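You operate a simulated robot arm through the tools that you are given. There is no shell and no other tool. Be economical: measure what you need, move in short steps, check, and stop when the job is done.

The job below is to be done with a simulated robot arm. You get a single attempt, and the scene is never put back.

## Task
Fetch the jug with the blue handle and set it on the cream drip sheet. Take the blue folded rag and put it on the shelf under the grey table. Stack the large blue filter that says "L5" from the shelf under the grey table on top of the large blue filter marked "L7". Put the cream dial bottle on the shelf under the grey table away on the cart shelf. Put the small grey filter on the silver bench. Take the grey drip tray and leave it on the shelf under the olive bench. Put the brass filler cap on the white table away on the white parts mat. Put the yellow drum bottle on the green sign. The order is free. Set down upright: jug with the blue handle, cream dial bottle, small grey filter, yellow drum bottle.
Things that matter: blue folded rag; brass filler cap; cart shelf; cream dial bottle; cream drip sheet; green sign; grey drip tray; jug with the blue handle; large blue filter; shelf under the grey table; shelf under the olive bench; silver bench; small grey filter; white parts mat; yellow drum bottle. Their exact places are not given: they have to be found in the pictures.

Only the result counts: the job must be done as asked and must still hold three seconds after the hand-in. Knocking over, shifting, dropping, spilling or breaking anything else fails it. A push-on lid holds only when it is set on centred and level and pressed home; a screw cap is set on level and turned clockwise until tight. Flat cloth is picked up by pressing the open fingertips on it (5 to 10 N) and closing them slowly along it; thin cloth reads only 2 to 8 mm in the jaws.

## Robot
A 7-joint arm with a two-finger parallel gripper on a trunk, on a base that drives. Base frame: it is fixed to the floor where the robot stands at the start and does not move with it; the origin is under the middle of the robot, x ahead of it, y to its left, z up; the surface under the hand at the start is at about z = 900. Lengths are in mm, angles in degrees, forces in N, time in s.
With the tool pointing down near the work surface it reaches from about 200 to 720 mm from the robot's upright axis, wherever it stands. Its first joint turns from -166.0 to 166.0 degrees. Places, roughly: blue folded rag (6x9x4 cm) [-2700, -2900, 900]; brass filler cap (8x8x5 cm) [-3800, 2500, 900]; cart shelf [-4200, 4300, 400]; cream dial bottle [-3000, -2750, 500]; cream drip sheet (15x15x1 cm) [100, -500, 900]; green sign [-4250, 1750, 1000]; grey drip tray (24x25x8 cm) [-3300, -2800, 900]; jug with the blue handle [500, 0, 1000]; large blue filter [-2750, -3250, 500]; shelf under the grey table [-2900, -3000, 400]; shelf under the olive bench [-4400, -1900, 400]; silver bench [400, -300, 900]; small grey filter [-3000, -2750, 500]; white parts mat [-6400, 4000, 900]; yellow drum bottle [-4000, 2000, 1000]. Payload 1.57 kg.
Tool frame: the origin (TCP) lies between the finger pads and is the grasp point; the fingertips stand 30 mm ahead of it; z points along the fingers, y is the line along which they close. Largest opening 110 mm; finger width 24, thickness 12; the body of the gripper, 48 by 112 mm, starts 78 mm behind the TCP.
Orientation is that of the tool frame in the base frame, as [roll, pitch, yaw] about the fixed x, y, z axes, in that order (R = Rz(yaw) Ry(pitch) Rx(roll)). With the fingers straight down and closing along the base's y, the tool's x points along the base's -x, its y along +y and its z along -z.

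## Interface
- The arm moves only by the tool play_rows. Its argument "rows" is a list of rows, each a list of 3 entries, a list of its own where there are three numbers: the turn, a rotation vector about the base's x, y, z in degrees, then the shift along the base's x, y, z in mm, then the gripper command, from -1 (fully open) to 1 (shut), values between in proportion. In form: [[[wx, wy, wz], [dx, dy, dz], gripper], ...]. A call has 1 to 12 rows; each row shifts and turns the commanded pose from where the row before left it. Rows are played at 5 a second. More than 50 mm and 8.6 degrees between two rows, or a gripper value outside its range, and nothing of the call is played. A pose out of reach is approached as far as the arm can. The call stops where the force on the tool passes 40 N (or 10 N more than at its start, if that is more) or the arm is blocked; 0.2 s more then pass. Each finger travels about 45 mm/s and halts on what it meets, pressing with about 41 N; the grip force reading is that of the motor and also rises with nothing between the fingers. The clock runs only during rows and for 0.2 s after the last one: add rows that do not move to give the fingers time. The reply holds the time, the measured pose of the TCP, the force on the tool along the base axes, the opening and the grip force, in the units named above and with some noise, with the torque about the TCP (base axes, N m) and any sound that the robot's microphone picked up, and new pictures: "views" is both (left out), scene, wrist or none.
- Cameras (640 x 400 px; columns grow to the right, rows downward): "scene" is now at [9.3, 108, 1542.8]; the picture's right is [-0.56, -0.83, 0.00], its down [-0.56, 0.38, -0.74] and it looks along [0.61, -0.41, -0.68] (base axes); focal length 293 px, centre (320, 200). "wrist" rides on the gripper at [70, 16, -141] in the tool frame; the picture's right is [-0.23, 0.97, 0.00], its down [-0.86, -0.20, -0.48] and it looks along [-0.47, -0.11, 0.88] (tool axes); focal length 222 px, centre (320, 200).
- slide_trunk(by): slides the trunk up (or, below 0, down) by that many mm; the arm and the scene camera ride with it, the base frame stays. It gives what a move gives, with no picture.
- base_move(legs): drives the robot by 1 to 6 legs, each [ahead, turn to the left] in mm and degrees, along the robot's own axes; the way and the turn of a leg run together, so that a leg with both is an arc; at most 1500 mm and 180 degrees a leg. The arm and the cameras ride along, it lands a little off, and it stops where it bumps. It gives what a move gives, and a new picture of the scene camera.
- head_to(pan, tilt): turns the head with the scene camera to pan (to the left, within 155 degrees either way) and tilt (down, from -29 to 69), counted from straight ahead of the robot. It gives what a move gives, and a new picture of the scene camera.
- probe_pixels(camera, pixels): for up to 12 pixels [column, row] of the newest picture of that camera ("zoom" is the newest enlarged one), the place [x, y, z] in the base frame of the surface seen there, good to about 2 mm. It takes no simulated time.
- zoom(camera, box): a new picture of the part [left, top, right, bottom] of that camera's present view, enlarged. It takes no simulated time.
- close_job(): hands the job in; it is judged then, once.

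Keep the steps short. Do not move on a guess: measure, check each grasp and each placing, and mend mistakes. In all there are 322 turns and 360 pictures (those below and enlarged ones count). Leave the gripper open and the arm clear of the work at the hand-in unless told otherwise, and finish with a single line.

The tools are called after ">>>" as name(argument=value, ...) on one line, values as JSON. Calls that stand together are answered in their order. play_rows: Moves the arm, as the interface text tells. Its arguments: {"type":"object","properties":{"rows":{"type":"array","items":{"type":"array"}},"views":{"type":"string","enum":["both","scene","wrist","none"]}},"required":["rows"]} The other tools are called the same way: slide_trunk (by) slides the trunk up or down; base_move (legs) drives the base; head_to (pan, tilt) turns the head that bears the scene camera; probe_pixels (camera, pixels) gives the place of the surface under pixels of a picture; zoom (camera, box) takes an enlarged picture of a part of a camera's view; close_job () hands the job in.

At the start:

```text
time_s: 0.0
tool_pos: [232.2, -365.6, 1146.8]
tool_rot: [180.0, 0.0, -179.9]
contact_force: [0.0, -0.4, 1.6]
moment: [0.01, 0.02, -0.01]
opening: 110.1
grasp_force: 0.0
trunk travel left (down, up): [-475.0, 115.0]
robot x, y, heading: [-2.3, -1.2, 0.3]
head pan, tilt: [-33.8, 42.7]
```

scene: 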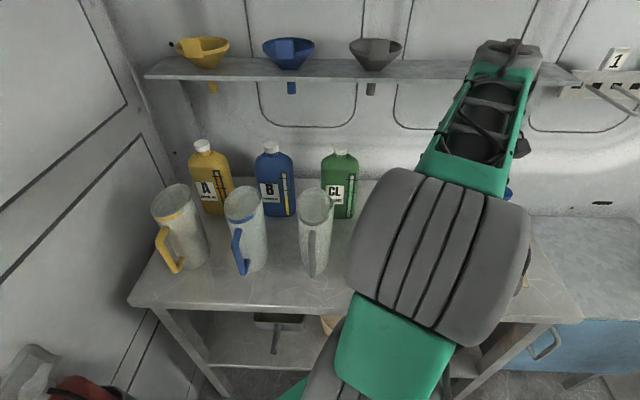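
wrist: 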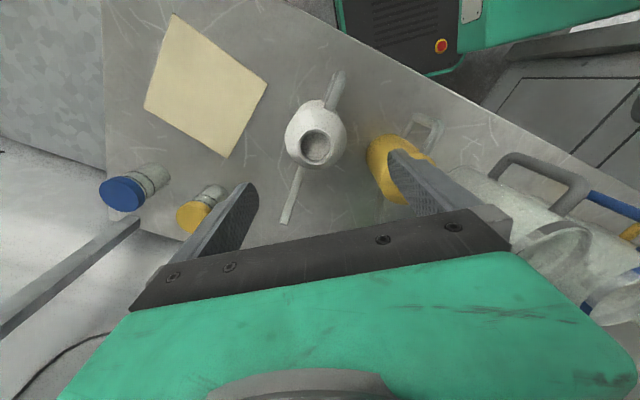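

I see the blue-handled jug at about (245,230) in the scene picture and the cream sheet at (205,85) in the wrist picture. I'll measure them.

>>> probe_pixels(camera="scene", pixels=[[228, 190], [261, 190], [244, 186], [235, 235], [243, 270], [258, 262], [205, 195], [300, 195], [333, 195], [250, 235], [160, 300], [290, 290]])

>>> probe_pixels(camera="wrist", pixels=[[175, 15], [265, 80], [222, 155], [146, 108], [205, 85], [316, 145], [337, 80], [290, 210], [125, 195], [190, 215], [400, 155], [110, 150]])

>>> zoom(camera="scene", box=[130, 120, 370, 290])

```text
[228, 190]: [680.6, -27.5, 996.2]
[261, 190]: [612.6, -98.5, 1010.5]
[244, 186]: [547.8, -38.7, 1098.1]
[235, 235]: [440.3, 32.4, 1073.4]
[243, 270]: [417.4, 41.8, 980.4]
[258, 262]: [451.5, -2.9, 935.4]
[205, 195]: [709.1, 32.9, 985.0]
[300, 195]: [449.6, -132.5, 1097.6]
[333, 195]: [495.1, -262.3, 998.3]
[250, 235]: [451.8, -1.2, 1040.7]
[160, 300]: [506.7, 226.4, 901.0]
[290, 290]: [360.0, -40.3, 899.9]
```

```text
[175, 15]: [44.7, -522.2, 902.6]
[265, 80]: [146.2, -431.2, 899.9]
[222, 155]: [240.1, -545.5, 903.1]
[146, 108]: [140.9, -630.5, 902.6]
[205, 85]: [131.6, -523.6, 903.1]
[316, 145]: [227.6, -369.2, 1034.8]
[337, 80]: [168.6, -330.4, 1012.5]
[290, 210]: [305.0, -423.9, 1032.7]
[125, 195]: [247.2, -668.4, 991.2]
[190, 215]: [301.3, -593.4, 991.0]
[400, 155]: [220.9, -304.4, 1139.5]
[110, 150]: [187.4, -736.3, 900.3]
```

```text
2.35 times, centred on (250, 205) of scene
```

zoom: 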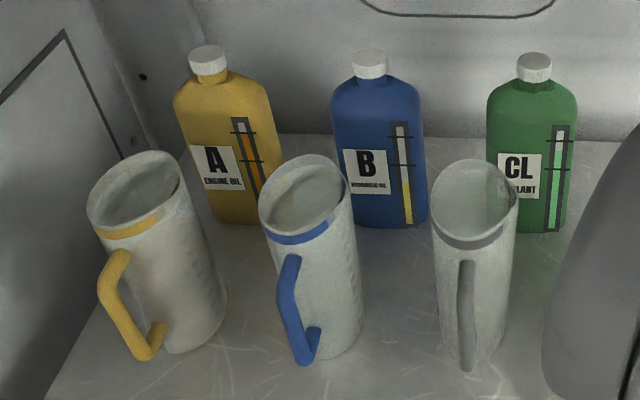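

The blue jug is seen well in the zoom; next I measure its rim, inside and handle.

>>> probe_pixels(camera="zoom", pixels=[[261, 215], [300, 241], [343, 190], [303, 157], [305, 195], [285, 260], [288, 310], [310, 358], [298, 330], [310, 300], [355, 300], [340, 350]])

>>> probe_pixels(camera="zoom", pixels=[[435, 230], [475, 245], [512, 190], [470, 163], [465, 300], [465, 360], [180, 210], [130, 300], [185, 170], [225, 290], [370, 60], [340, 90]])

```text
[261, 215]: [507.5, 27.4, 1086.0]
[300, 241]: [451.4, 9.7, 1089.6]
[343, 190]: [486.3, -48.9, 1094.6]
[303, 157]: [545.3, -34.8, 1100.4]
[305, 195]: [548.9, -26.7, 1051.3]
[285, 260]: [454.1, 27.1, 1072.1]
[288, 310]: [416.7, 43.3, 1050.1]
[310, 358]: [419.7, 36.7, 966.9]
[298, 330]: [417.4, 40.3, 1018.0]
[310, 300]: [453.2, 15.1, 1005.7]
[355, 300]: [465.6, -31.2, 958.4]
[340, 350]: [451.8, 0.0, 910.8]
```

```text
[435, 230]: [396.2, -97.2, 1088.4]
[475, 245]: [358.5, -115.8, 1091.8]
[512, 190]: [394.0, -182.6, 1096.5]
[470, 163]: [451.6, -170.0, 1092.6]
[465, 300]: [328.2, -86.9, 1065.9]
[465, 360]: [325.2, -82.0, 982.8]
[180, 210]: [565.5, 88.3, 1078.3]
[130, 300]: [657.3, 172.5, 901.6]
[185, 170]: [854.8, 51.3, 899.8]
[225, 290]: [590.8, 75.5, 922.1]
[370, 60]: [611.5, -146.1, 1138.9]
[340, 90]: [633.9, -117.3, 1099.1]
```

The jug's rim is about 108 mm wide, centred near (505, 2), with its top at about 1098. I'll hold it by the rim wall on its -y side. I raise the tool first and move above the point (505,-52).

>>> play_rows(rows=[[[0, 0, 0], [0, 0, 45], -1], [[0, 0, 0], [0, 0, 45], -1], [[0, 0, 0], [30.3, 34.9, 0], -1], [[0, 0, 0], [30.3, 34.9, 0], -1], [[0, 0, 0], [30.3, 34.9, 0], -1], [[0, 0, 0], [30.3, 34.9, 0], -1], [[0, 0, 0], [30.3, 34.9, 0], -1], [[0, 0, 0], [30.3, 34.9, 0], -1], [[0, 0, 0], [30.3, 34.9, 0], -1], [[0, 0, 0], [30.3, 34.9, 0], -1], [[0, 0, 0], [30.3, 34.9, 0], -1]])

```text
time_s: 2.4
tool_pos: [503.9, -53.1, 1236.1]
tool_rot: [179.9, 0.0, -179.9]
contact_force: [-0.2, 0.3, 0.1]
moment: [-0.01, -0.01, 0.02]
opening: 109.8
grasp_force: 0.1
trunk travel left (down, up): [-475.0, 115.0]
robot x, y, heading: [2.8, -0.8, -0.1]
head pan, tilt: [-33.8, 42.7]
```

scene: 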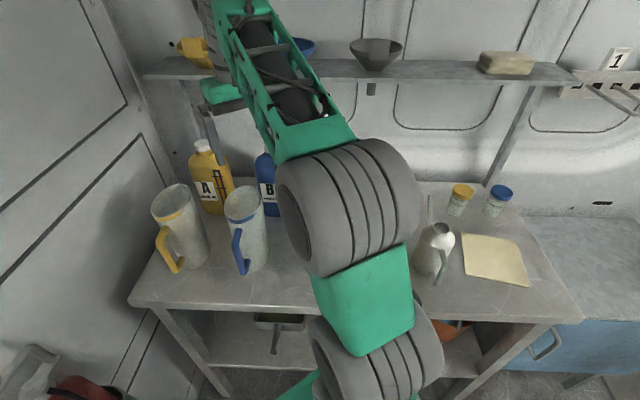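
wrist: 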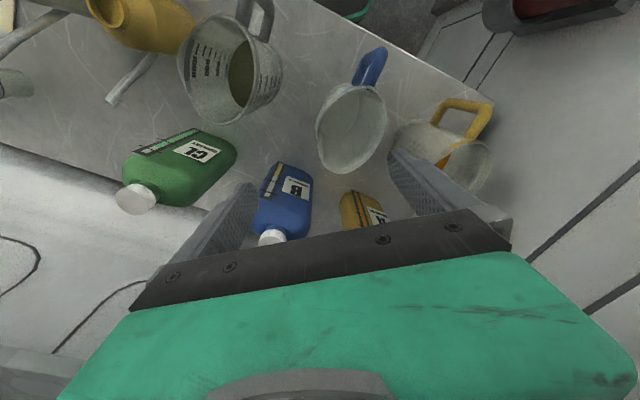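

The blue jug is seen from above at (350,130) in the wrist picture. I measure its rim and its floor there.

>>> zoom(camera="wrist", box=[290, 40, 430, 190])

>>> probe_pixels(camera="wrist", pixels=[[319, 130], [385, 110], [360, 87], [350, 170], [330, 160], [380, 150], [352, 120], [333, 105], [347, 155], [355, 140]])

```text
2.67 times, centred on (360, 115) of wrist
```

zoom: 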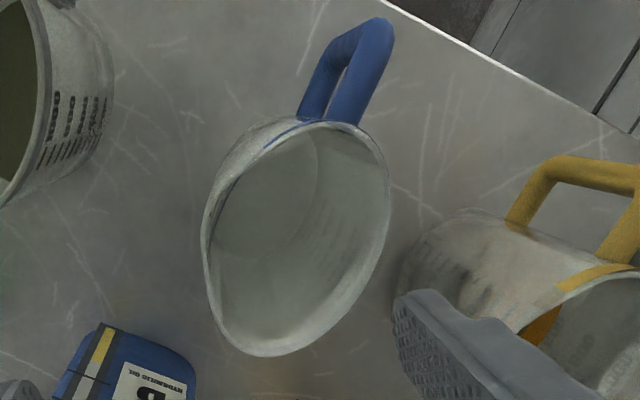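

```text
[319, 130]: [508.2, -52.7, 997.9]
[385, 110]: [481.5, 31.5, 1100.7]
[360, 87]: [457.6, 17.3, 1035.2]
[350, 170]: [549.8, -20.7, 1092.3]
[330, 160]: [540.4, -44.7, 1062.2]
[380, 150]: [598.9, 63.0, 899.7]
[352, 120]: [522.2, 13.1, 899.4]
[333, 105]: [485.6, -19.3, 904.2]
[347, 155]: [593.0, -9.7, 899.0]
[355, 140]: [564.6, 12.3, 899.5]
```

The rim points don't fit a circle well, so I probe the rim again in the enlarged picture.

>>> probe_pixels(camera="zoom", pixels=[[208, 250], [212, 220], [235, 340], [270, 352], [320, 330], [360, 285], [386, 220], [387, 180], [370, 145], [330, 124], [270, 145], [230, 185]])

>>> probe_pixels(camera="zoom", pixels=[[214, 185], [240, 150], [300, 115], [360, 120], [385, 30], [320, 75], [345, 45], [372, 60]])

```text
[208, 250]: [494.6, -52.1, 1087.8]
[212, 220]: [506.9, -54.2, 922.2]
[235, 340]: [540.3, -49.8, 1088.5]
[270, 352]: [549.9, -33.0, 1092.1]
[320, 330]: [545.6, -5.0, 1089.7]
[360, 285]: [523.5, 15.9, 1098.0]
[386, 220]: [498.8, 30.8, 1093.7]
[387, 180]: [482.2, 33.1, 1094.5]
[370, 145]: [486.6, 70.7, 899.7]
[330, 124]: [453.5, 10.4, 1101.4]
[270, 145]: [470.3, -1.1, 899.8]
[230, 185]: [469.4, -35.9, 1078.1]
```

```text
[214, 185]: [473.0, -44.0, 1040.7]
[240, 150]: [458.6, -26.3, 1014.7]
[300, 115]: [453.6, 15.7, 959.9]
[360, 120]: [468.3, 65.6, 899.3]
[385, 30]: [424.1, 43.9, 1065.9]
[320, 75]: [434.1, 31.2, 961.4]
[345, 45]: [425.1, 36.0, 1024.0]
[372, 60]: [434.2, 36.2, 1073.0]
```

The body is round, about 87 mm across and centred near (495,-9). The spout points toward -27° and the handle toward 152°. So I can hold the body across, closing along 62°. I turn by -28° over the centre first.

>>> play_rows(rows=[[[0, 0, -7], [-2, 11, -10], -1], [[0, 0, -7], [-2, 11, -10], -1], [[0, 0, -7], [-2, 11, -10], -1], [[0, 0, -7], [-2, 11, -10], -1], [[0, 0, 0], [0, 0, -30], -1], [[0, 0, 0], [0, 0, 0], -1]], views="wrist")

```text
time_s: 3.8
tool_pos: [500.1, -8.2, 1165.9]
tool_rot: [-180.0, 0.1, 152.0]
contact_force: [-0.7, -0.3, -0.6]
moment: [-0.04, 0.01, 0.01]
opening: 110.2
grasp_force: 0.1
trunk travel left (down, up): [-475.0, 115.0]
robot x, y, heading: [1.2, 1.1, -0.0]
head pan, tilt: [-33.8, 42.7]
```

wrist: 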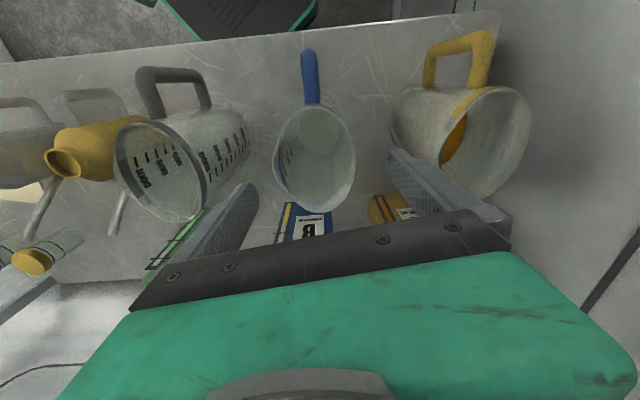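

The jug sits centred between the fingers. I check the clearance to the yellow jug at (395,140) and the grey jug at (245,130).

>>> probe_pixels(camera="wrist", pixels=[[395, 120], [410, 140], [400, 105], [245, 120], [235, 160], [210, 205], [275, 160], [352, 165], [330, 205], [300, 110]])

```text
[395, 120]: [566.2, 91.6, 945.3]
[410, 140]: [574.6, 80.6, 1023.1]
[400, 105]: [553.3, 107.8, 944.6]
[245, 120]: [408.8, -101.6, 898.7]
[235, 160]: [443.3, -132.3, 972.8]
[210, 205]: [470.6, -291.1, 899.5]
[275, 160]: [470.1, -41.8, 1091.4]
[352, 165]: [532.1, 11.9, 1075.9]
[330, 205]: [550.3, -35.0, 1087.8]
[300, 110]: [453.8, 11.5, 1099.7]
```

There is enough clearance. I go down to about z 1050.

>>> play_rows(rows=[[[0, 0, 0], [-3, -2, -30], -1], [[0, 0, 0], [-2, 0, -30], -1], [[0, 0, 0], [0, 0, -30], -1], [[0, 0, 0], [0, 0, -25], -1], [[0, 0, 0], [0, 0, 0], -1], [[0, 0, 0], [0, 0, 0], -0.4], [[0, 0, 0], [0, 0, 0], -0.1], [[0, 0, 0], [0, 0, 0], 0.2], [[0, 0, 0], [0, 0, 0], 0.6], [[0, 0, 0], [0, 0, 0], 1], [[0, 0, 0], [0, 0, 0], 1]], views="wrist")

```text
time_s: 6.2
tool_pos: [493.1, -10.4, 1053.0]
tool_rot: [-180.0, 0.0, 152.0]
contact_force: [0.8, 0.8, 1.2]
moment: [0.01, -0.05, 0.0]
opening: 74.1
grasp_force: 40.7
trunk travel left (down, up): [-475.0, 115.0]
robot x, y, heading: [3.1, -5.6, 0.1]
head pan, tilt: [-33.8, 42.7]
```

wrist: 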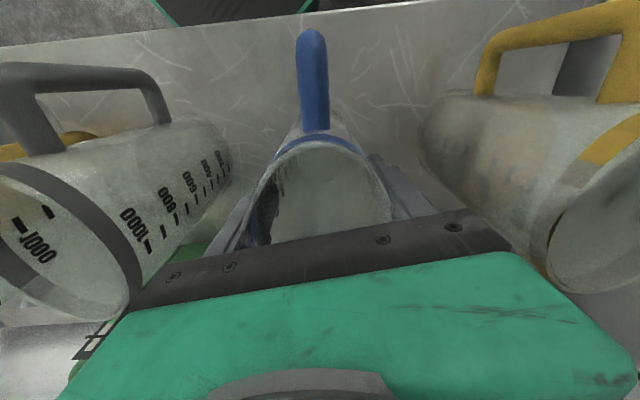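

It holds at 74 mm with 41 N. I lift it and read the force.

>>> play_rows(rows=[[[0, 0, 0], [0, 0, 10], 1], [[0, 0, 0], [0, 0, 30], 1], [[0, 0, 0], [0, 0, 40], 1], [[0, 0, 0], [0, 0, 40], 1], [[0, 0, 0], [0, 0, 40], 1], [[0, 0, 0], [0, 0, 40], 1], [[0, 0, 0], [0, 0, 30], 1], [[0, 0, 0], [0, 0, 0], 1]], views="scene")

```text
time_s: 8.0
tool_pos: [492.1, -12.8, 1283.8]
tool_rot: [179.9, 0.0, 152.0]
contact_force: [0.3, -0.9, -1.3]
moment: [-0.01, 0.0, 0.01]
opening: 74.2
grasp_force: 40.6
trunk travel left (down, up): [-475.0, 115.0]
robot x, y, heading: [-0.5, 2.3, -0.3]
head pan, tilt: [-33.8, 42.7]
```

scene: 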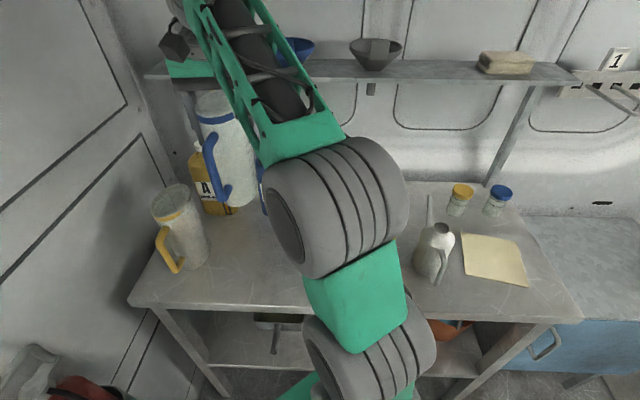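

The jug hangs level and clear. I carry it toward the sheet (141,-532) in a straight line above the other things.

>>> play_rows(rows=[[[0, 0, 0], [-25, -37, 0], 1], [[0, 0, 0], [-25, -37, 0], 1], [[0, 0, 0], [-25, -37, 0], 1], [[0, 0, 0], [-25, -37, 0], 1], [[0, 0, 0], [-25, -37, 0], 1], [[0, 0, 0], [-25, -37, 0], 1], [[0, 0, 0], [-25, -37, 0], 1], [[0, 0, 0], [-25, -37, 0], 1], [[0, 0, 0], [-25, -37, 0], 1], [[0, 0, 0], [-25, -37, 0], 1], [[0, 0, 0], [-25, -37, 0], 1], [[0, 0, 0], [-25, -37, 0], 1]], views="none")

>>> play_rows(rows=[[[0, 0, 0], [-25, -37, 0], 1], [[0, 0, 0], [-25, -37, 0], 1], [[0, 0, 0], [0, 0, -40], 1], [[0, 0, 0], [0, 0, -40], 1], [[0, 0, 0], [0, 0, -40], 1], [[0, 0, 0], [0, 0, -40], 1], [[0, 0, 0], [0, 0, -20], 1], [[0, 0, 0], [0, 0, -20], 1], [[0, 0, 0], [0, 0, 0], 1]], views="both")

```text
time_s: 10.6
tool_pos: [190.0, -454.0, 1281.4]
tool_rot: [179.9, 0.0, 151.9]
contact_force: [-0.5, 0.2, -0.5]
moment: [0.01, -0.03, 0.02]
opening: 74.1
grasp_force: 41.1
trunk travel left (down, up): [-475.0, 115.0]
robot x, y, heading: [0.6, 2.7, -0.1]
head pan, tilt: [-33.8, 42.7]
```

```text
time_s: 12.6
tool_pos: [154.4, -500.3, 1073.3]
tool_rot: [-179.9, -0.1, 152.0]
contact_force: [-0.3, -0.5, -1.8]
moment: [-0.01, 0.0, 0.0]
opening: 73.9
grasp_force: 40.8
out of reach, approached as far as the arm can: row 1, 2
trunk travel left (down, up): [-475.0, 115.0]
robot x, y, heading: [0.0, -2.2, -0.1]
head pan, tilt: [-33.8, 42.7]
```

scene: 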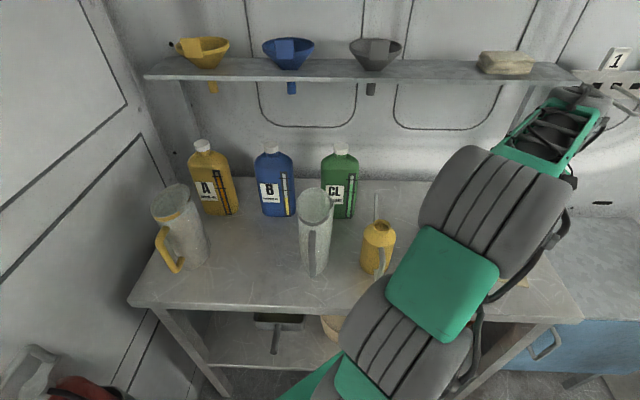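
wrist: 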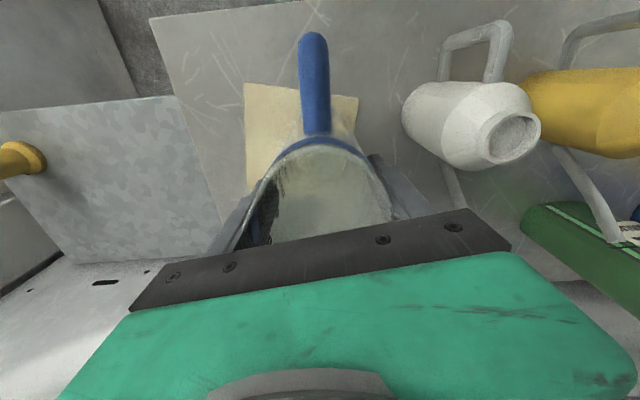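

The jug is over the sheet, with its bottom at about 920. I shift it by (-13,-32) and check the place.

>>> play_rows(rows=[[[0, 0, 0], [-7, -16, 0], 1], [[0, 0, 0], [-6, -16, 0], 1], [[0, 0, 0], [0, 0, 0], 1]], views="wrist")

```text
time_s: 13.4
tool_pos: [140.4, -532.1, 1073.7]
tool_rot: [-179.9, 0.0, 152.0]
contact_force: [-0.2, 0.1, -0.7]
moment: [0.01, -0.02, 0.02]
opening: 73.9
grasp_force: 40.8
trunk travel left (down, up): [-475.0, 115.0]
robot x, y, heading: [-1.6, 1.3, -0.2]
head pan, tilt: [-33.8, 42.7]
```

wrist: 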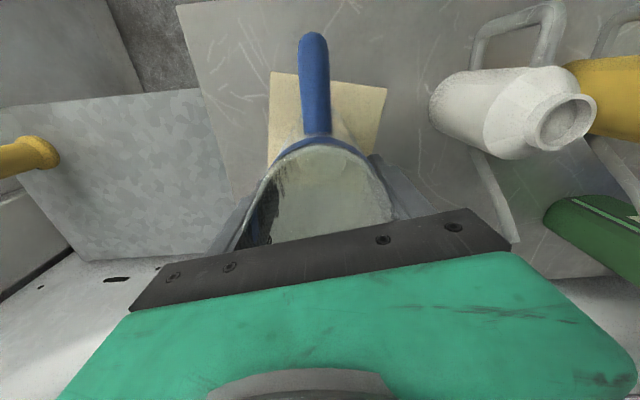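

The position is right. I go down slowly until it touches (z about 1056), then open.

>>> play_rows(rows=[[[0, 0, 0], [0, 0, -8], 1], [[0, 0, 0], [0, 0, -5], 1], [[0, 0, 0], [0, 0, -2], 1], [[0, 0, 0], [0, 0, -2], 1], [[0, 0, 0], [0, 0, -1], 1]], views="none")

```text
time_s: 14.6
tool_pos: [140.4, -532.3, 1056.9]
tool_rot: [180.0, 0.1, 152.0]
contact_force: [-1.0, -0.5, 2.2]
moment: [0.04, 0.22, 0.0]
opening: 73.9
grasp_force: 40.5
trunk travel left (down, up): [-475.0, 115.0]
robot x, y, heading: [-2.3, 3.0, -0.3]
head pan, tilt: [-33.8, 42.7]
```

>>> play_rows(rows=[[[0, 0, 0], [0, 0, -1], 1], [[0, 0, 0], [0, 0, 0], 0.3], [[0, 0, 0], [0, 0, 0], 0], [[0, 0, 0], [0, 0, 0], -0.5], [[0, 0, 0], [0, 0, 0], -1], [[0, 0, 0], [0, 0, 0], -1], [[0, 0, 0], [0, 0, 20], -1], [[0, 0, 0], [0, 0, 40], -1], [[0, 0, 0], [0, 0, 40], -1], [[0, 0, 0], [0, 0, 40], -1], [[0, 0, 0], [0, 0, 0], -1]], views="wrist")

```text
time_s: 17.0
tool_pos: [139.7, -531.6, 1193.0]
tool_rot: [-180.0, 0.0, 152.0]
contact_force: [-0.6, 0.9, -0.5]
moment: [0.02, 0.02, 0.0]
opening: 109.9
grasp_force: 0.1
trunk travel left (down, up): [-475.0, 115.0]
robot x, y, heading: [1.8, -0.6, 0.2]
head pan, tilt: [-33.8, 42.7]
```

wrist: 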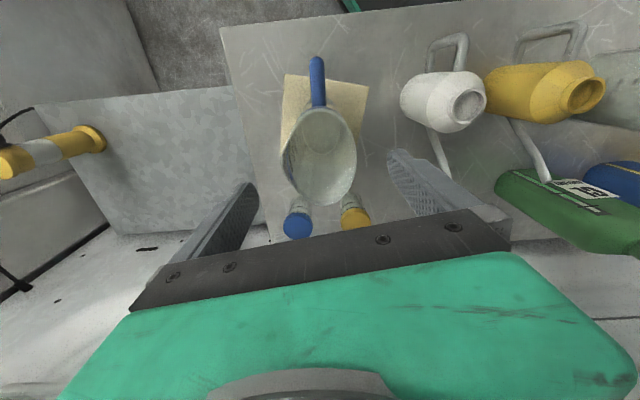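

The jug stands on the sheet. Now I tuck the arm in and look behind toward the grey table.

>>> play_rows(rows=[[[0, 0, 0], [12, 38, 10], -1], [[0, 0, 0], [12, 38, 10], -1], [[0, 0, 0], [12, 38, 10], -1], [[0, 0, 0], [12, 38, 10], -1], [[0, 0, 0], [12, 38, 10], -1], [[0, 0, 0], [12, 38, 10], -1], [[0, 0, 0], [12, 38, 10], -1], [[0, 0, 0], [12, 38, 10], -1], [[0, 0, 0], [12, 38, 0], -1], [[0, 0, 0], [12, 38, 0], -1], [[0, 0, 0], [12, 38, 0], -1], [[0, 0, 0], [12, 38, 0], -1]], views="none")

>>> head_to(pan=-140, tilt=15)

>>> head_to(pan=150, tilt=12)

```text
time_s: 19.6
tool_pos: [283.1, -74.0, 1274.8]
tool_rot: [180.0, -0.1, 151.9]
contact_force: [0.2, 0.2, 0.1]
moment: [0.01, 0.02, -0.02]
opening: 110.0
grasp_force: 0.0
trunk travel left (down, up): [-475.0, 115.0]
robot x, y, heading: [-1.3, -3.4, 0.1]
head pan, tilt: [-33.8, 42.7]
```

```text
time_s: 21.4
tool_pos: [282.2, -75.2, 1273.0]
tool_rot: [180.0, -0.1, 152.0]
contact_force: [0.3, 0.2, -0.5]
moment: [0.0, 0.0, -0.01]
opening: 109.8
grasp_force: 0.1
trunk travel left (down, up): [-475.0, 115.0]
robot x, y, heading: [1.0, 2.5, 0.0]
head pan, tilt: [-140.0, 15.0]
```

scene: 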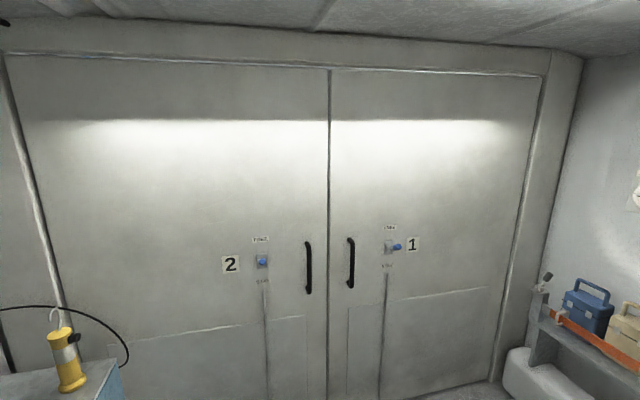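

```text
time_s: 25.4
tool_pos: [281.6, -76.0, 1275.3]
tool_rot: [-180.0, 0.0, 151.9]
contact_force: [-1.0, 0.4, 0.0]
moment: [0.02, -0.04, 0.01]
opening: 110.2
grasp_force: 0.1
trunk travel left (down, up): [-475.0, 115.0]
robot x, y, heading: [-4.1, 1.8, 0.0]
head pan, tilt: [150.0, 12.0]
```

scene: 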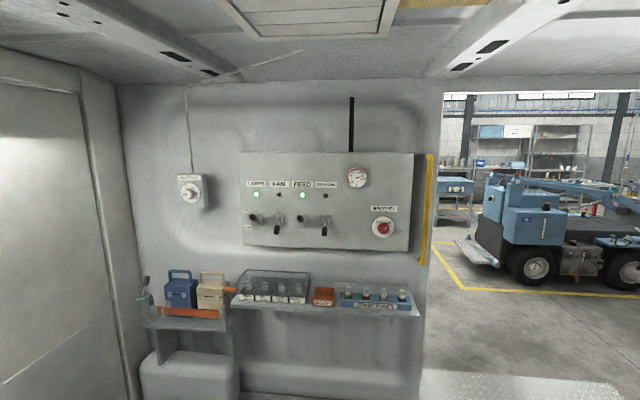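

We stand inside a van body, and the opening is behind to the left. I look further left and measure the opening.

>>> probe_pixels(camera="scene", pixels=[[430, 300], [430, 380], [435, 250], [500, 390], [560, 350], [460, 260], [130, 390], [490, 240], [415, 310], [540, 240], [600, 395], [380, 395]])

>>> head_to(pan=105, tilt=25)

```text
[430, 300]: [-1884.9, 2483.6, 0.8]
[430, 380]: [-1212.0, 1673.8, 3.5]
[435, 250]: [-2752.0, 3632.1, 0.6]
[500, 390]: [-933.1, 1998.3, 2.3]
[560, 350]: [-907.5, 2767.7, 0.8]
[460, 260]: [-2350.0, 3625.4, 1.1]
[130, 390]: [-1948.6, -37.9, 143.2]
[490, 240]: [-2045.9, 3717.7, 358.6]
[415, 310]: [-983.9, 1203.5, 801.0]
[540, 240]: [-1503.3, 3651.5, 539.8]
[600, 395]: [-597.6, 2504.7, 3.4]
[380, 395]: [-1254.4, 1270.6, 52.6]
```

```text
time_s: 26.5
tool_pos: [282.6, -75.3, 1274.2]
tool_rot: [179.9, -0.1, 152.0]
contact_force: [0.3, -0.2, 0.5]
moment: [0.01, 0.0, -0.01]
opening: 110.1
grasp_force: 0.1
trunk travel left (down, up): [-475.0, 115.0]
robot x, y, heading: [1.2, -2.5, -0.2]
head pan, tilt: [105.0, 25.0]
```

scene: 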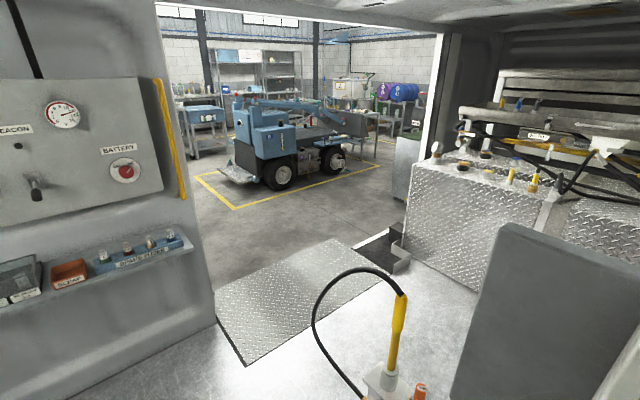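

A tread plate leads out at (300,290). I measure it and the things around the way.

>>> probe_pixels(camera="scene", pixels=[[245, 365], [217, 318], [215, 290], [330, 240], [385, 280], [350, 300], [200, 250], [405, 270], [440, 280], [355, 250], [230, 345], [300, 395]])

>>> probe_pixels(camera="scene", pixels=[[450, 390], [490, 290], [400, 240], [395, 200], [230, 205], [380, 165], [160, 375], [60, 390], [380, 390], [320, 340], [240, 160], [470, 330]])

```text
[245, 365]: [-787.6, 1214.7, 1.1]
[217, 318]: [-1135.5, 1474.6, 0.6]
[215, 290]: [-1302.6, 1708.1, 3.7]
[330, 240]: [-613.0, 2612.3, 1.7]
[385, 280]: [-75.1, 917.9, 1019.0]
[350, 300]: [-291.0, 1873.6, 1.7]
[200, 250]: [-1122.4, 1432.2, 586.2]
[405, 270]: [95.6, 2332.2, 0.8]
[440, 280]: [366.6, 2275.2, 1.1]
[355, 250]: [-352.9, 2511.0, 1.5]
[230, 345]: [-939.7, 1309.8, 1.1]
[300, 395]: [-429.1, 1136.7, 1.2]
```

```text
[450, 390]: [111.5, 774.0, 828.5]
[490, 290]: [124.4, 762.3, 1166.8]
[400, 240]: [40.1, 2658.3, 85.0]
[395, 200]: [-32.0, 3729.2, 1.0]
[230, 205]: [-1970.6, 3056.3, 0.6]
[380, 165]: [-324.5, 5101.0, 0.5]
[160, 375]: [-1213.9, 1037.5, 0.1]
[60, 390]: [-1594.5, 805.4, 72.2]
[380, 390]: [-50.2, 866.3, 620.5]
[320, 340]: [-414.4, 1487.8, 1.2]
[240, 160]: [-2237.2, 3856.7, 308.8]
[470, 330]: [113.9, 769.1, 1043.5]
```

The walls run diagonally, and the doorway faces direction (-0.8,0.6). I turn and drive around the pole at (-75,918) toward the door.

>>> base_move(legs=[[0, 125.8], [838, 0], [0, -31.5]])

>>> head_to(pan=10, tilt=30)

```text
time_s: 33.2
tool_pos: [-146.6, 360.2, 1272.6]
tool_rot: [-180.0, -0.2, -85.4]
contact_force: [0.9, -0.2, -0.1]
moment: [0.02, 0.03, -0.01]
opening: 109.8
grasp_force: 0.1
trunk travel left (down, up): [-475.0, 115.0]
robot x, y, heading: [-61.6, 81.8, 122.2]
head pan, tilt: [105.0, 25.0]
stopped in leg 2: the robot was blocked; the commanded pose is now the measured one
```

scene: 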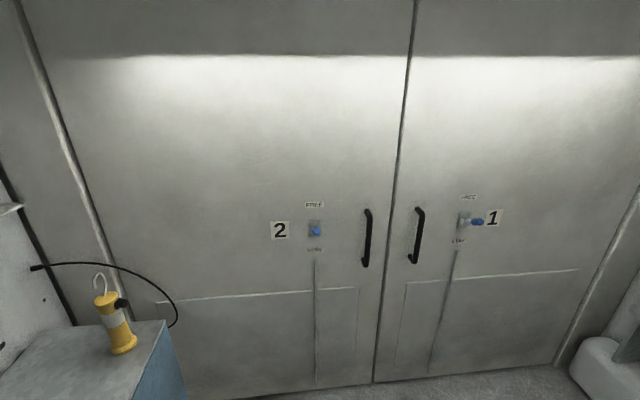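

```text
time_s: 34.9
tool_pos: [-147.3, 360.6, 1273.3]
tool_rot: [-180.0, -0.2, -85.4]
contact_force: [1.1, -0.2, -0.5]
moment: [-0.01, -0.01, 0.02]
opening: 110.0
grasp_force: 0.1
trunk travel left (down, up): [-475.0, 115.0]
robot x, y, heading: [-58.9, 82.8, 122.2]
head pan, tilt: [10.0, 30.0]
```

scene: 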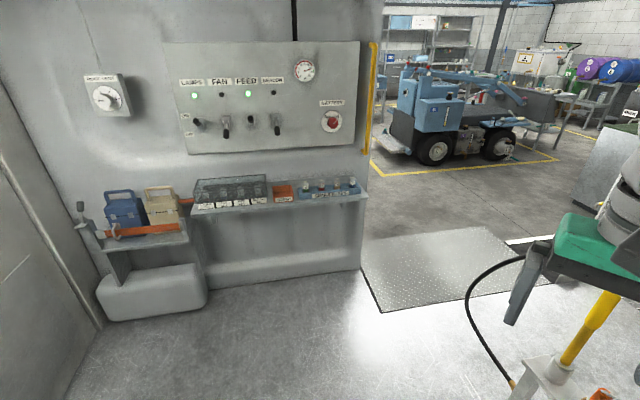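

The robot was blocked after about 100 mm. I look down at the pole stand at lower right and at the floor near the base.

>>> head_to(pan=-20, tilt=65)

>>> head_to(pan=-60, tilt=50)

```text
time_s: 35.9
tool_pos: [-147.6, 360.7, 1273.3]
tool_rot: [180.0, -0.2, -85.4]
contact_force: [-0.7, 0.5, -0.6]
moment: [0.02, -0.02, -0.02]
opening: 110.1
grasp_force: 0.2
trunk travel left (down, up): [-475.0, 115.0]
robot x, y, heading: [-61.1, 80.7, 122.2]
head pan, tilt: [-20.0, 65.0]
```

scene: 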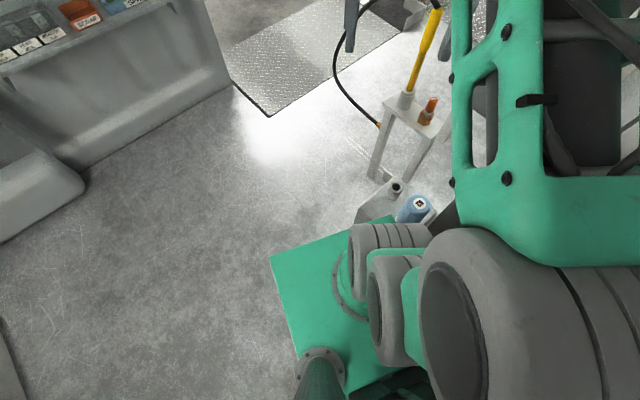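

```text
time_s: 37.0
tool_pos: [-147.3, 361.3, 1273.0]
tool_rot: [180.0, -0.2, -85.4]
contact_force: [1.1, 1.3, -0.1]
moment: [-0.01, 0.01, 0.0]
opening: 110.1
grasp_force: 0.1
trunk travel left (down, up): [-475.0, 115.0]
robot x, y, heading: [-59.9, 77.4, 122.4]
head pan, tilt: [-60.0, 50.0]
```

scene: 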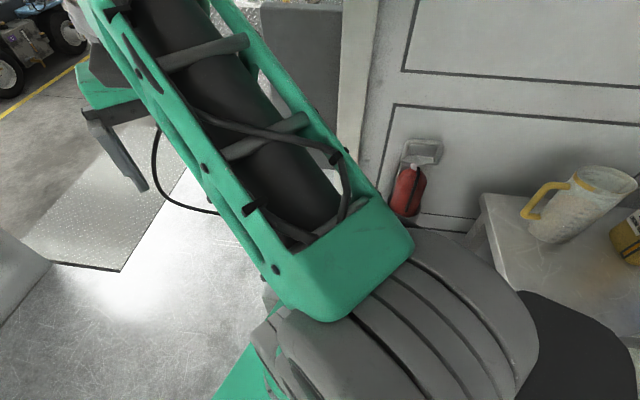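

A stand touches the front right corner of the base. I look there again and measure.

>>> head_to(pan=-10, tilt=68)

>>> probe_pixels(camera="scene", pixels=[[270, 255], [360, 200], [375, 175], [300, 390], [420, 200], [340, 235], [280, 310], [390, 190], [410, 110], [430, 190], [385, 225], [350, 215]])

```text
time_s: 38.2
tool_pos: [-147.1, 361.4, 1273.3]
tool_rot: [-180.0, -0.2, -85.3]
contact_force: [0.3, 0.1, 0.6]
moment: [-0.02, 0.02, 0.01]
opening: 109.9
grasp_force: 0.0
trunk travel left (down, up): [-475.0, 115.0]
robot x, y, heading: [-58.7, 82.7, 122.5]
head pan, tilt: [-10.0, 68.0]
```

scene: 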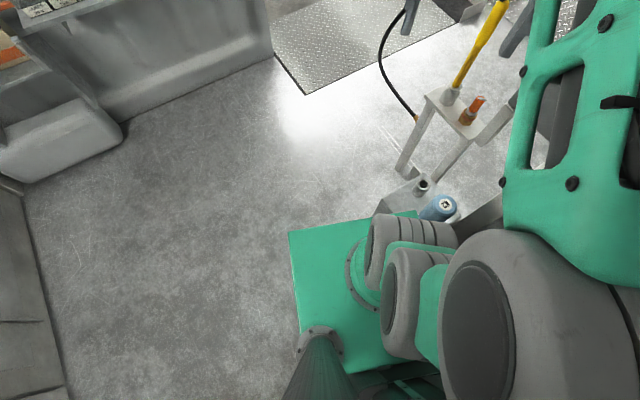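

```text
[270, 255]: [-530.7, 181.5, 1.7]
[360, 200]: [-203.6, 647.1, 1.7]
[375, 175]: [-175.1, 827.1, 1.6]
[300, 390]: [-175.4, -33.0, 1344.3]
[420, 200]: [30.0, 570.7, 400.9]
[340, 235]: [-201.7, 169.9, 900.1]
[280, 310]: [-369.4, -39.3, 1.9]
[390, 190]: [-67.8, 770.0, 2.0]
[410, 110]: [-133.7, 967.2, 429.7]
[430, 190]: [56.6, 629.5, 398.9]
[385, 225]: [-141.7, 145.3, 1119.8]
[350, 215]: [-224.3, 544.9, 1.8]
```

The stand's corner blocks the front right of the base. I back up, turn to 143° and drive straight along the doorway normal.

>>> base_move(legs=[[-70, 0], [0, 21], [900, 0]])

>>> head_to(pan=-60, tilt=40)

```text
time_s: 44.8
tool_pos: [-949.4, 790.5, 1272.8]
tool_rot: [-180.0, -0.2, -63.4]
contact_force: [0.2, 0.2, 0.4]
moment: [-0.02, -0.01, 0.0]
opening: 109.9
grasp_force: 0.0
trunk travel left (down, up): [-475.0, 115.0]
robot x, y, heading: [-763.6, 559.7, 144.6]
head pan, tilt: [-10.0, 68.0]
```

scene: 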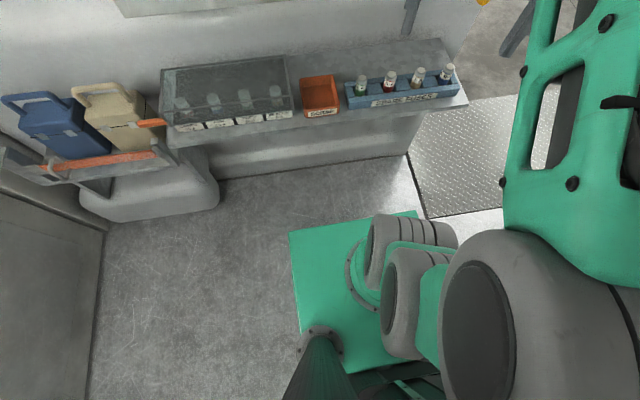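

```text
time_s: 45.9
tool_pos: [-949.9, 789.1, 1273.9]
tool_rot: [179.9, -0.2, -63.3]
contact_force: [0.0, 0.2, -0.2]
moment: [0.05, -0.01, -0.02]
opening: 109.8
grasp_force: 0.0
trunk travel left (down, up): [-475.0, 115.0]
robot x, y, heading: [-764.3, 563.4, 144.2]
head pan, tilt: [-60.0, 40.0]
```

scene: 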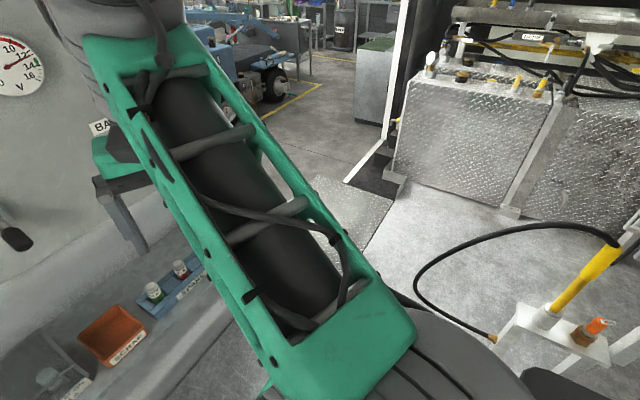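

I'm now in front of the door at the left. I measure the stand, the hose, the right jamb and the plate.

>>> probe_pixels(camera="scene", pixels=[[500, 345], [548, 300], [415, 285], [490, 340], [395, 195], [405, 175], [345, 180], [315, 175], [430, 255], [350, 120], [505, 215], [610, 365]])

```text
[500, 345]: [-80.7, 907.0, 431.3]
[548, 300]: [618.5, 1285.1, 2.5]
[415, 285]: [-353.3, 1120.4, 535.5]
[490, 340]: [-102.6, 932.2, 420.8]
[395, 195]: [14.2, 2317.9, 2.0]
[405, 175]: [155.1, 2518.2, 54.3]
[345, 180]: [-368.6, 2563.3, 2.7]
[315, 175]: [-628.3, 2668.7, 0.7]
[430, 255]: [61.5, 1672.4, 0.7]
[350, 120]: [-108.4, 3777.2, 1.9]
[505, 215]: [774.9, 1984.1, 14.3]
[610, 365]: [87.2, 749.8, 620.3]
```

The hose bulges to (-353,1120) and the shelf corner is at (-984,1203). Heading 82.3° from here passes midway between them. I go in two parts.

>>> base_move(legs=[[0, -62], [1150, 0]])

```text
time_s: 54.7
tool_pos: [-481.2, 2002.0, 1274.8]
tool_rot: [179.8, -0.3, -126.1]
contact_force: [-0.2, -0.6, 0.5]
moment: [-0.04, -0.04, -0.04]
opening: 109.8
grasp_force: 0.1
trunk travel left (down, up): [-475.0, 115.0]
robot x, y, heading: [-601.2, 1730.8, 81.7]
head pan, tilt: [-60.0, 40.0]
```

scene: 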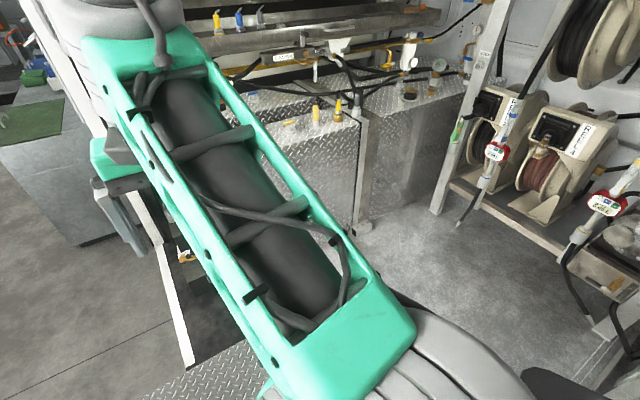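

Passed. Now I turn out of the door and look around from there.

>>> base_move(legs=[[0, 61], [1200, 0]])

>>> head_to(pan=60, tilt=15)

>>> head_to(pan=0, tilt=15)

```text
time_s: 63.4
tool_pos: [-1722.8, 2714.4, 1273.4]
tool_rot: [-179.9, -0.2, -66.3]
contact_force: [0.5, 0.9, -0.7]
moment: [-0.01, -0.02, 0.0]
opening: 110.0
grasp_force: 0.0
trunk travel left (down, up): [-475.0, 115.0]
robot x, y, heading: [-1548.4, 2477.2, 141.5]
head pan, tilt: [-60.0, 40.0]
```

scene: 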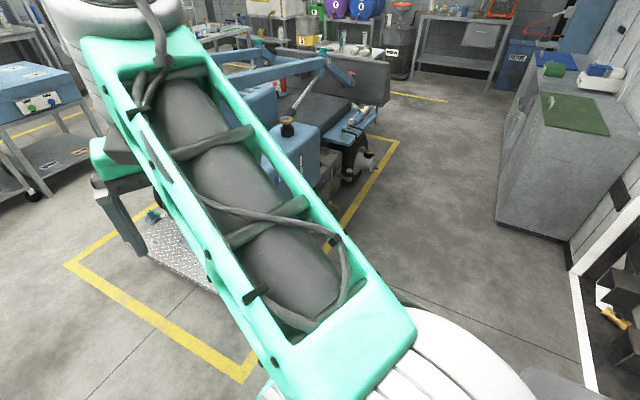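

```text
time_s: 65.4
tool_pos: [-1722.4, 2714.6, 1272.1]
tool_rot: [-180.0, -0.1, -66.3]
contact_force: [0.1, 0.1, -0.2]
moment: [-0.03, 0.0, -0.01]
opening: 110.1
grasp_force: 0.1
trunk travel left (down, up): [-475.0, 115.0]
robot x, y, heading: [-1548.8, 2478.1, 141.8]
head pan, tilt: [60.0, 15.0]
```

scene: 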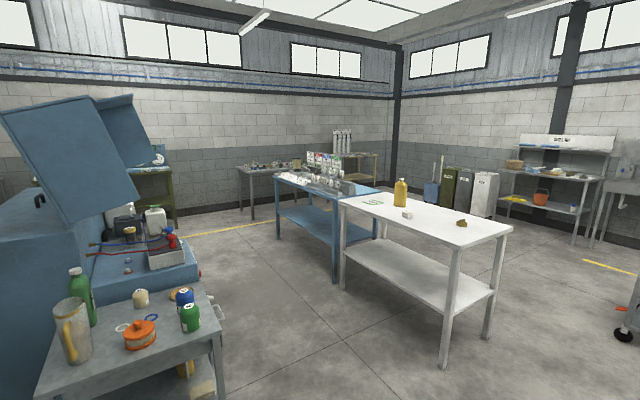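

```text
time_s: 66.7
tool_pos: [-1723.7, 2714.7, 1271.8]
tool_rot: [-180.0, -0.2, -66.3]
contact_force: [0.1, -0.7, 0.6]
moment: [-0.01, 0.01, -0.01]
opening: 110.1
grasp_force: 0.0
trunk travel left (down, up): [-475.0, 115.0]
robot x, y, heading: [-1548.4, 2479.1, 141.9]
head pan, tilt: [0.0, 15.0]
```

scene: 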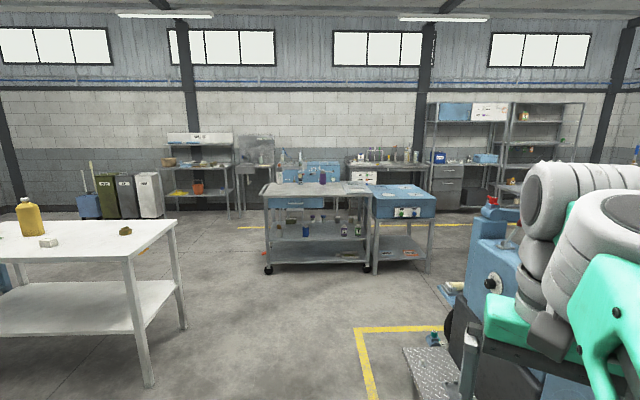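

The white table stands ahead-left with the yellow bottle, the brass cap and the green sign. I turn the head to it and measure.

>>> head_to(pan=45, tilt=18)

>>> zoom(camera="scene", box=[220, 130, 480, 290])

```text
time_s: 67.8
tool_pos: [-1722.9, 2714.2, 1272.5]
tool_rot: [-179.9, -0.2, -66.3]
contact_force: [0.6, -0.3, -0.5]
moment: [-0.01, 0.02, -0.01]
opening: 110.1
grasp_force: 0.2
trunk travel left (down, up): [-475.0, 115.0]
robot x, y, heading: [-1546.9, 2483.4, 141.6]
head pan, tilt: [45.0, 18.0]
```

scene: 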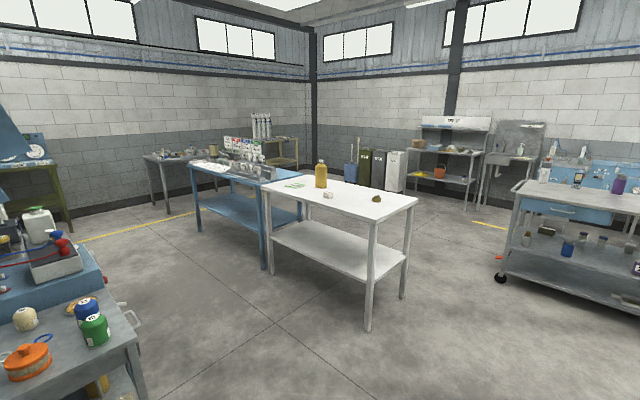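

```text
2.46 times, centred on (350, 210) of scene
```

zoom: 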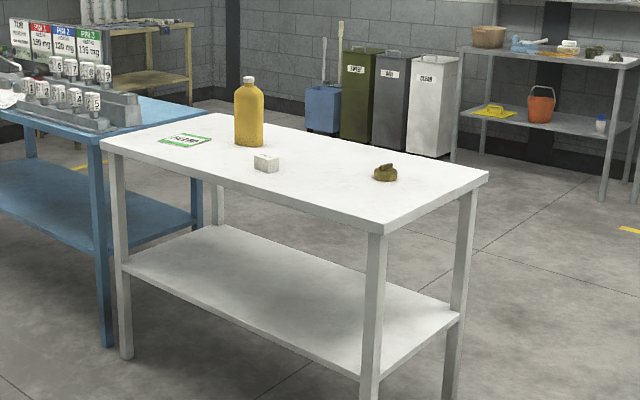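

>>> probe_pixels(camera="zoom", pixels=[[103, 143], [375, 231], [486, 176], [222, 112], [160, 139], [210, 139], [185, 146], [250, 146], [248, 80], [385, 178], [265, 170], [385, 165]])

>>> probe_pixels(camera="scene", pixels=[[262, 268], [368, 330], [402, 298], [192, 165], [265, 184], [300, 176], [130, 330], [500, 280], [515, 190], [230, 320], [300, 380], [450, 300]])

```text
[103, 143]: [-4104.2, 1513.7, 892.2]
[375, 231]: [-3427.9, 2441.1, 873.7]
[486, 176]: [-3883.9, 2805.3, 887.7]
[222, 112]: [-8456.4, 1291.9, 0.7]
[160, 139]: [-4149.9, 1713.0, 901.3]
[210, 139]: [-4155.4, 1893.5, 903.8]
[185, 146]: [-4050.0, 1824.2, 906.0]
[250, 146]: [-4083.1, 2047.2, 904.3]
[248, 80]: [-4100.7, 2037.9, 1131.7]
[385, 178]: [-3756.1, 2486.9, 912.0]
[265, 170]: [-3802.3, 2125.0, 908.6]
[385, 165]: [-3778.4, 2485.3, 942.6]
```

```text
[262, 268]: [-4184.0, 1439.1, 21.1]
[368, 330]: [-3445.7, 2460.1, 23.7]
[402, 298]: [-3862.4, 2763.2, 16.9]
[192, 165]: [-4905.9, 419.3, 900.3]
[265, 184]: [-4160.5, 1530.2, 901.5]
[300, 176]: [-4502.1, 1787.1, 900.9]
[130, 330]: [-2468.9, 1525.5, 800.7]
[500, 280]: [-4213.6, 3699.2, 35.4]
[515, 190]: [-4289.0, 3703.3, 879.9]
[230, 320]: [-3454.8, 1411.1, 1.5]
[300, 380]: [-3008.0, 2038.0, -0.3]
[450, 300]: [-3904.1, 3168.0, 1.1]
```

The white table's front edge faces me. The bottle is at (-4090,2045), the cap at (-3778,2485) and the sign at about (-4140,1803). I drive to stand in front of the bottle and the sign, facing 143°.

>>> base_move(legs=[[0, 59.8], [1474, 0], [0, 20], [745, 0], [0, -78.4], [130, 0]])

>>> head_to(pan=15, tilt=40)

```text
time_s: 87.2
tool_pos: [-3794.1, 1678.7, 1271.4]
tool_rot: [-179.9, -0.2, -64.7]
contact_force: [0.1, 0.1, 0.2]
moment: [0.01, -0.02, 0.0]
opening: 109.8
grasp_force: 0.0
trunk travel left (down, up): [-475.0, 115.0]
robot x, y, heading: [-3611.2, 1449.9, 143.3]
head pan, tilt: [45.0, 18.0]
```

scene: 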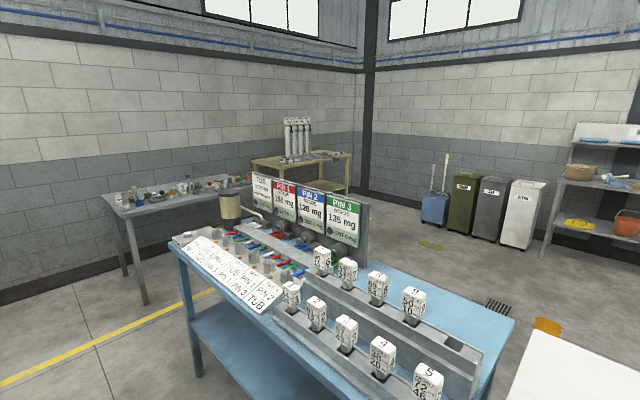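

```text
time_s: 88.1
tool_pos: [-3793.1, 1679.0, 1272.5]
tool_rot: [-179.9, -0.2, -64.6]
contact_force: [-0.1, -0.5, -0.4]
moment: [-0.01, -0.01, 0.0]
opening: 109.7
grasp_force: 0.0
trunk travel left (down, up): [-475.0, 115.0]
robot x, y, heading: [-3606.5, 1449.8, 143.3]
head pan, tilt: [15.0, 40.0]
```

scene: 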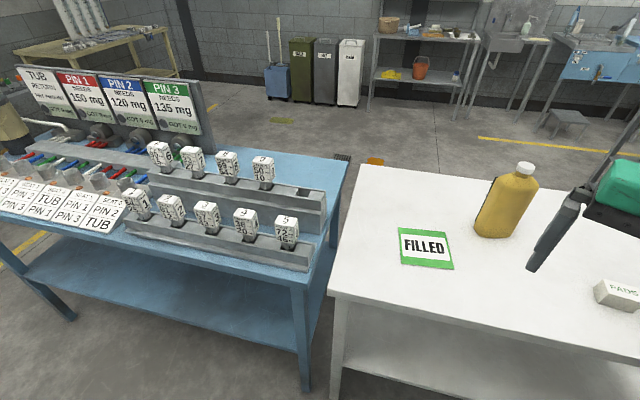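

Sign at (425,248), bottle at (507,205). I measure both.

>>> probe_pixels(camera="scene", pixels=[[399, 228], [447, 233], [454, 269], [402, 264], [525, 167], [480, 215], [533, 215], [505, 237], [490, 232], [525, 240], [515, 185], [540, 190]])

>>> zoom(camera="scene", box=[440, 150, 560, 260])

```text
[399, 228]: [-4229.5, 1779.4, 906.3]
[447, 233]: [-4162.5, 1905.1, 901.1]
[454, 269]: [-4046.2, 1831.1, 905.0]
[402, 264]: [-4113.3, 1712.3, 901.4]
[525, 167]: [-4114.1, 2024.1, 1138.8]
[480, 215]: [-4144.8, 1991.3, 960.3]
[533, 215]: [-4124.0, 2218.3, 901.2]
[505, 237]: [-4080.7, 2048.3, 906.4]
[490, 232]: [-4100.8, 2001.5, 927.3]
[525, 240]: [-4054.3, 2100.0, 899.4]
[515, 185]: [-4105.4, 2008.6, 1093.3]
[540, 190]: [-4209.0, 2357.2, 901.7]
```

```text
3.64 times, centred on (500, 205) of scene
```

zoom: 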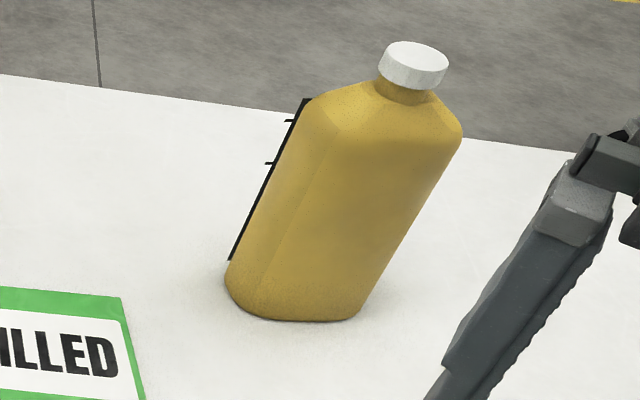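

>>> probe_pixels(camera="zoom", pixels=[[415, 47], [385, 70], [445, 78], [415, 87], [262, 200], [285, 210], [330, 220], [380, 230], [415, 215], [295, 140], [340, 130], [440, 160]])

>>> probe_pixels(camera="zoom", pixels=[[235, 290], [270, 312], [310, 318], [350, 315], [365, 290], [240, 250], [300, 270], [350, 260]])

```text
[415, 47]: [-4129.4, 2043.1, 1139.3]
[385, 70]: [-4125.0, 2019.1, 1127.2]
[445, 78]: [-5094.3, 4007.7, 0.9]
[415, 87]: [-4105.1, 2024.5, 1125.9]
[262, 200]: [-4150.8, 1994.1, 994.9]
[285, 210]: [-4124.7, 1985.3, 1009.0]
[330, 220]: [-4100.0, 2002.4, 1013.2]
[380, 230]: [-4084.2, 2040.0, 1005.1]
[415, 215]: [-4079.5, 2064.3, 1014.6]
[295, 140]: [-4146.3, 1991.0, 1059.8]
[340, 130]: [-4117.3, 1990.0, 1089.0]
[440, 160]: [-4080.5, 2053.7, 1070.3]
```

```text
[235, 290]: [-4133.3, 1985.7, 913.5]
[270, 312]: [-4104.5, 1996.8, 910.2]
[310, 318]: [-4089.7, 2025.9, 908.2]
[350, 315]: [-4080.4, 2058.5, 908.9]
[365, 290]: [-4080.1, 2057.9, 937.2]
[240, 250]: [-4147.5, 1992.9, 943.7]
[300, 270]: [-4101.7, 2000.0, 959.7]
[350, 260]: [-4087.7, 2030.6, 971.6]
```

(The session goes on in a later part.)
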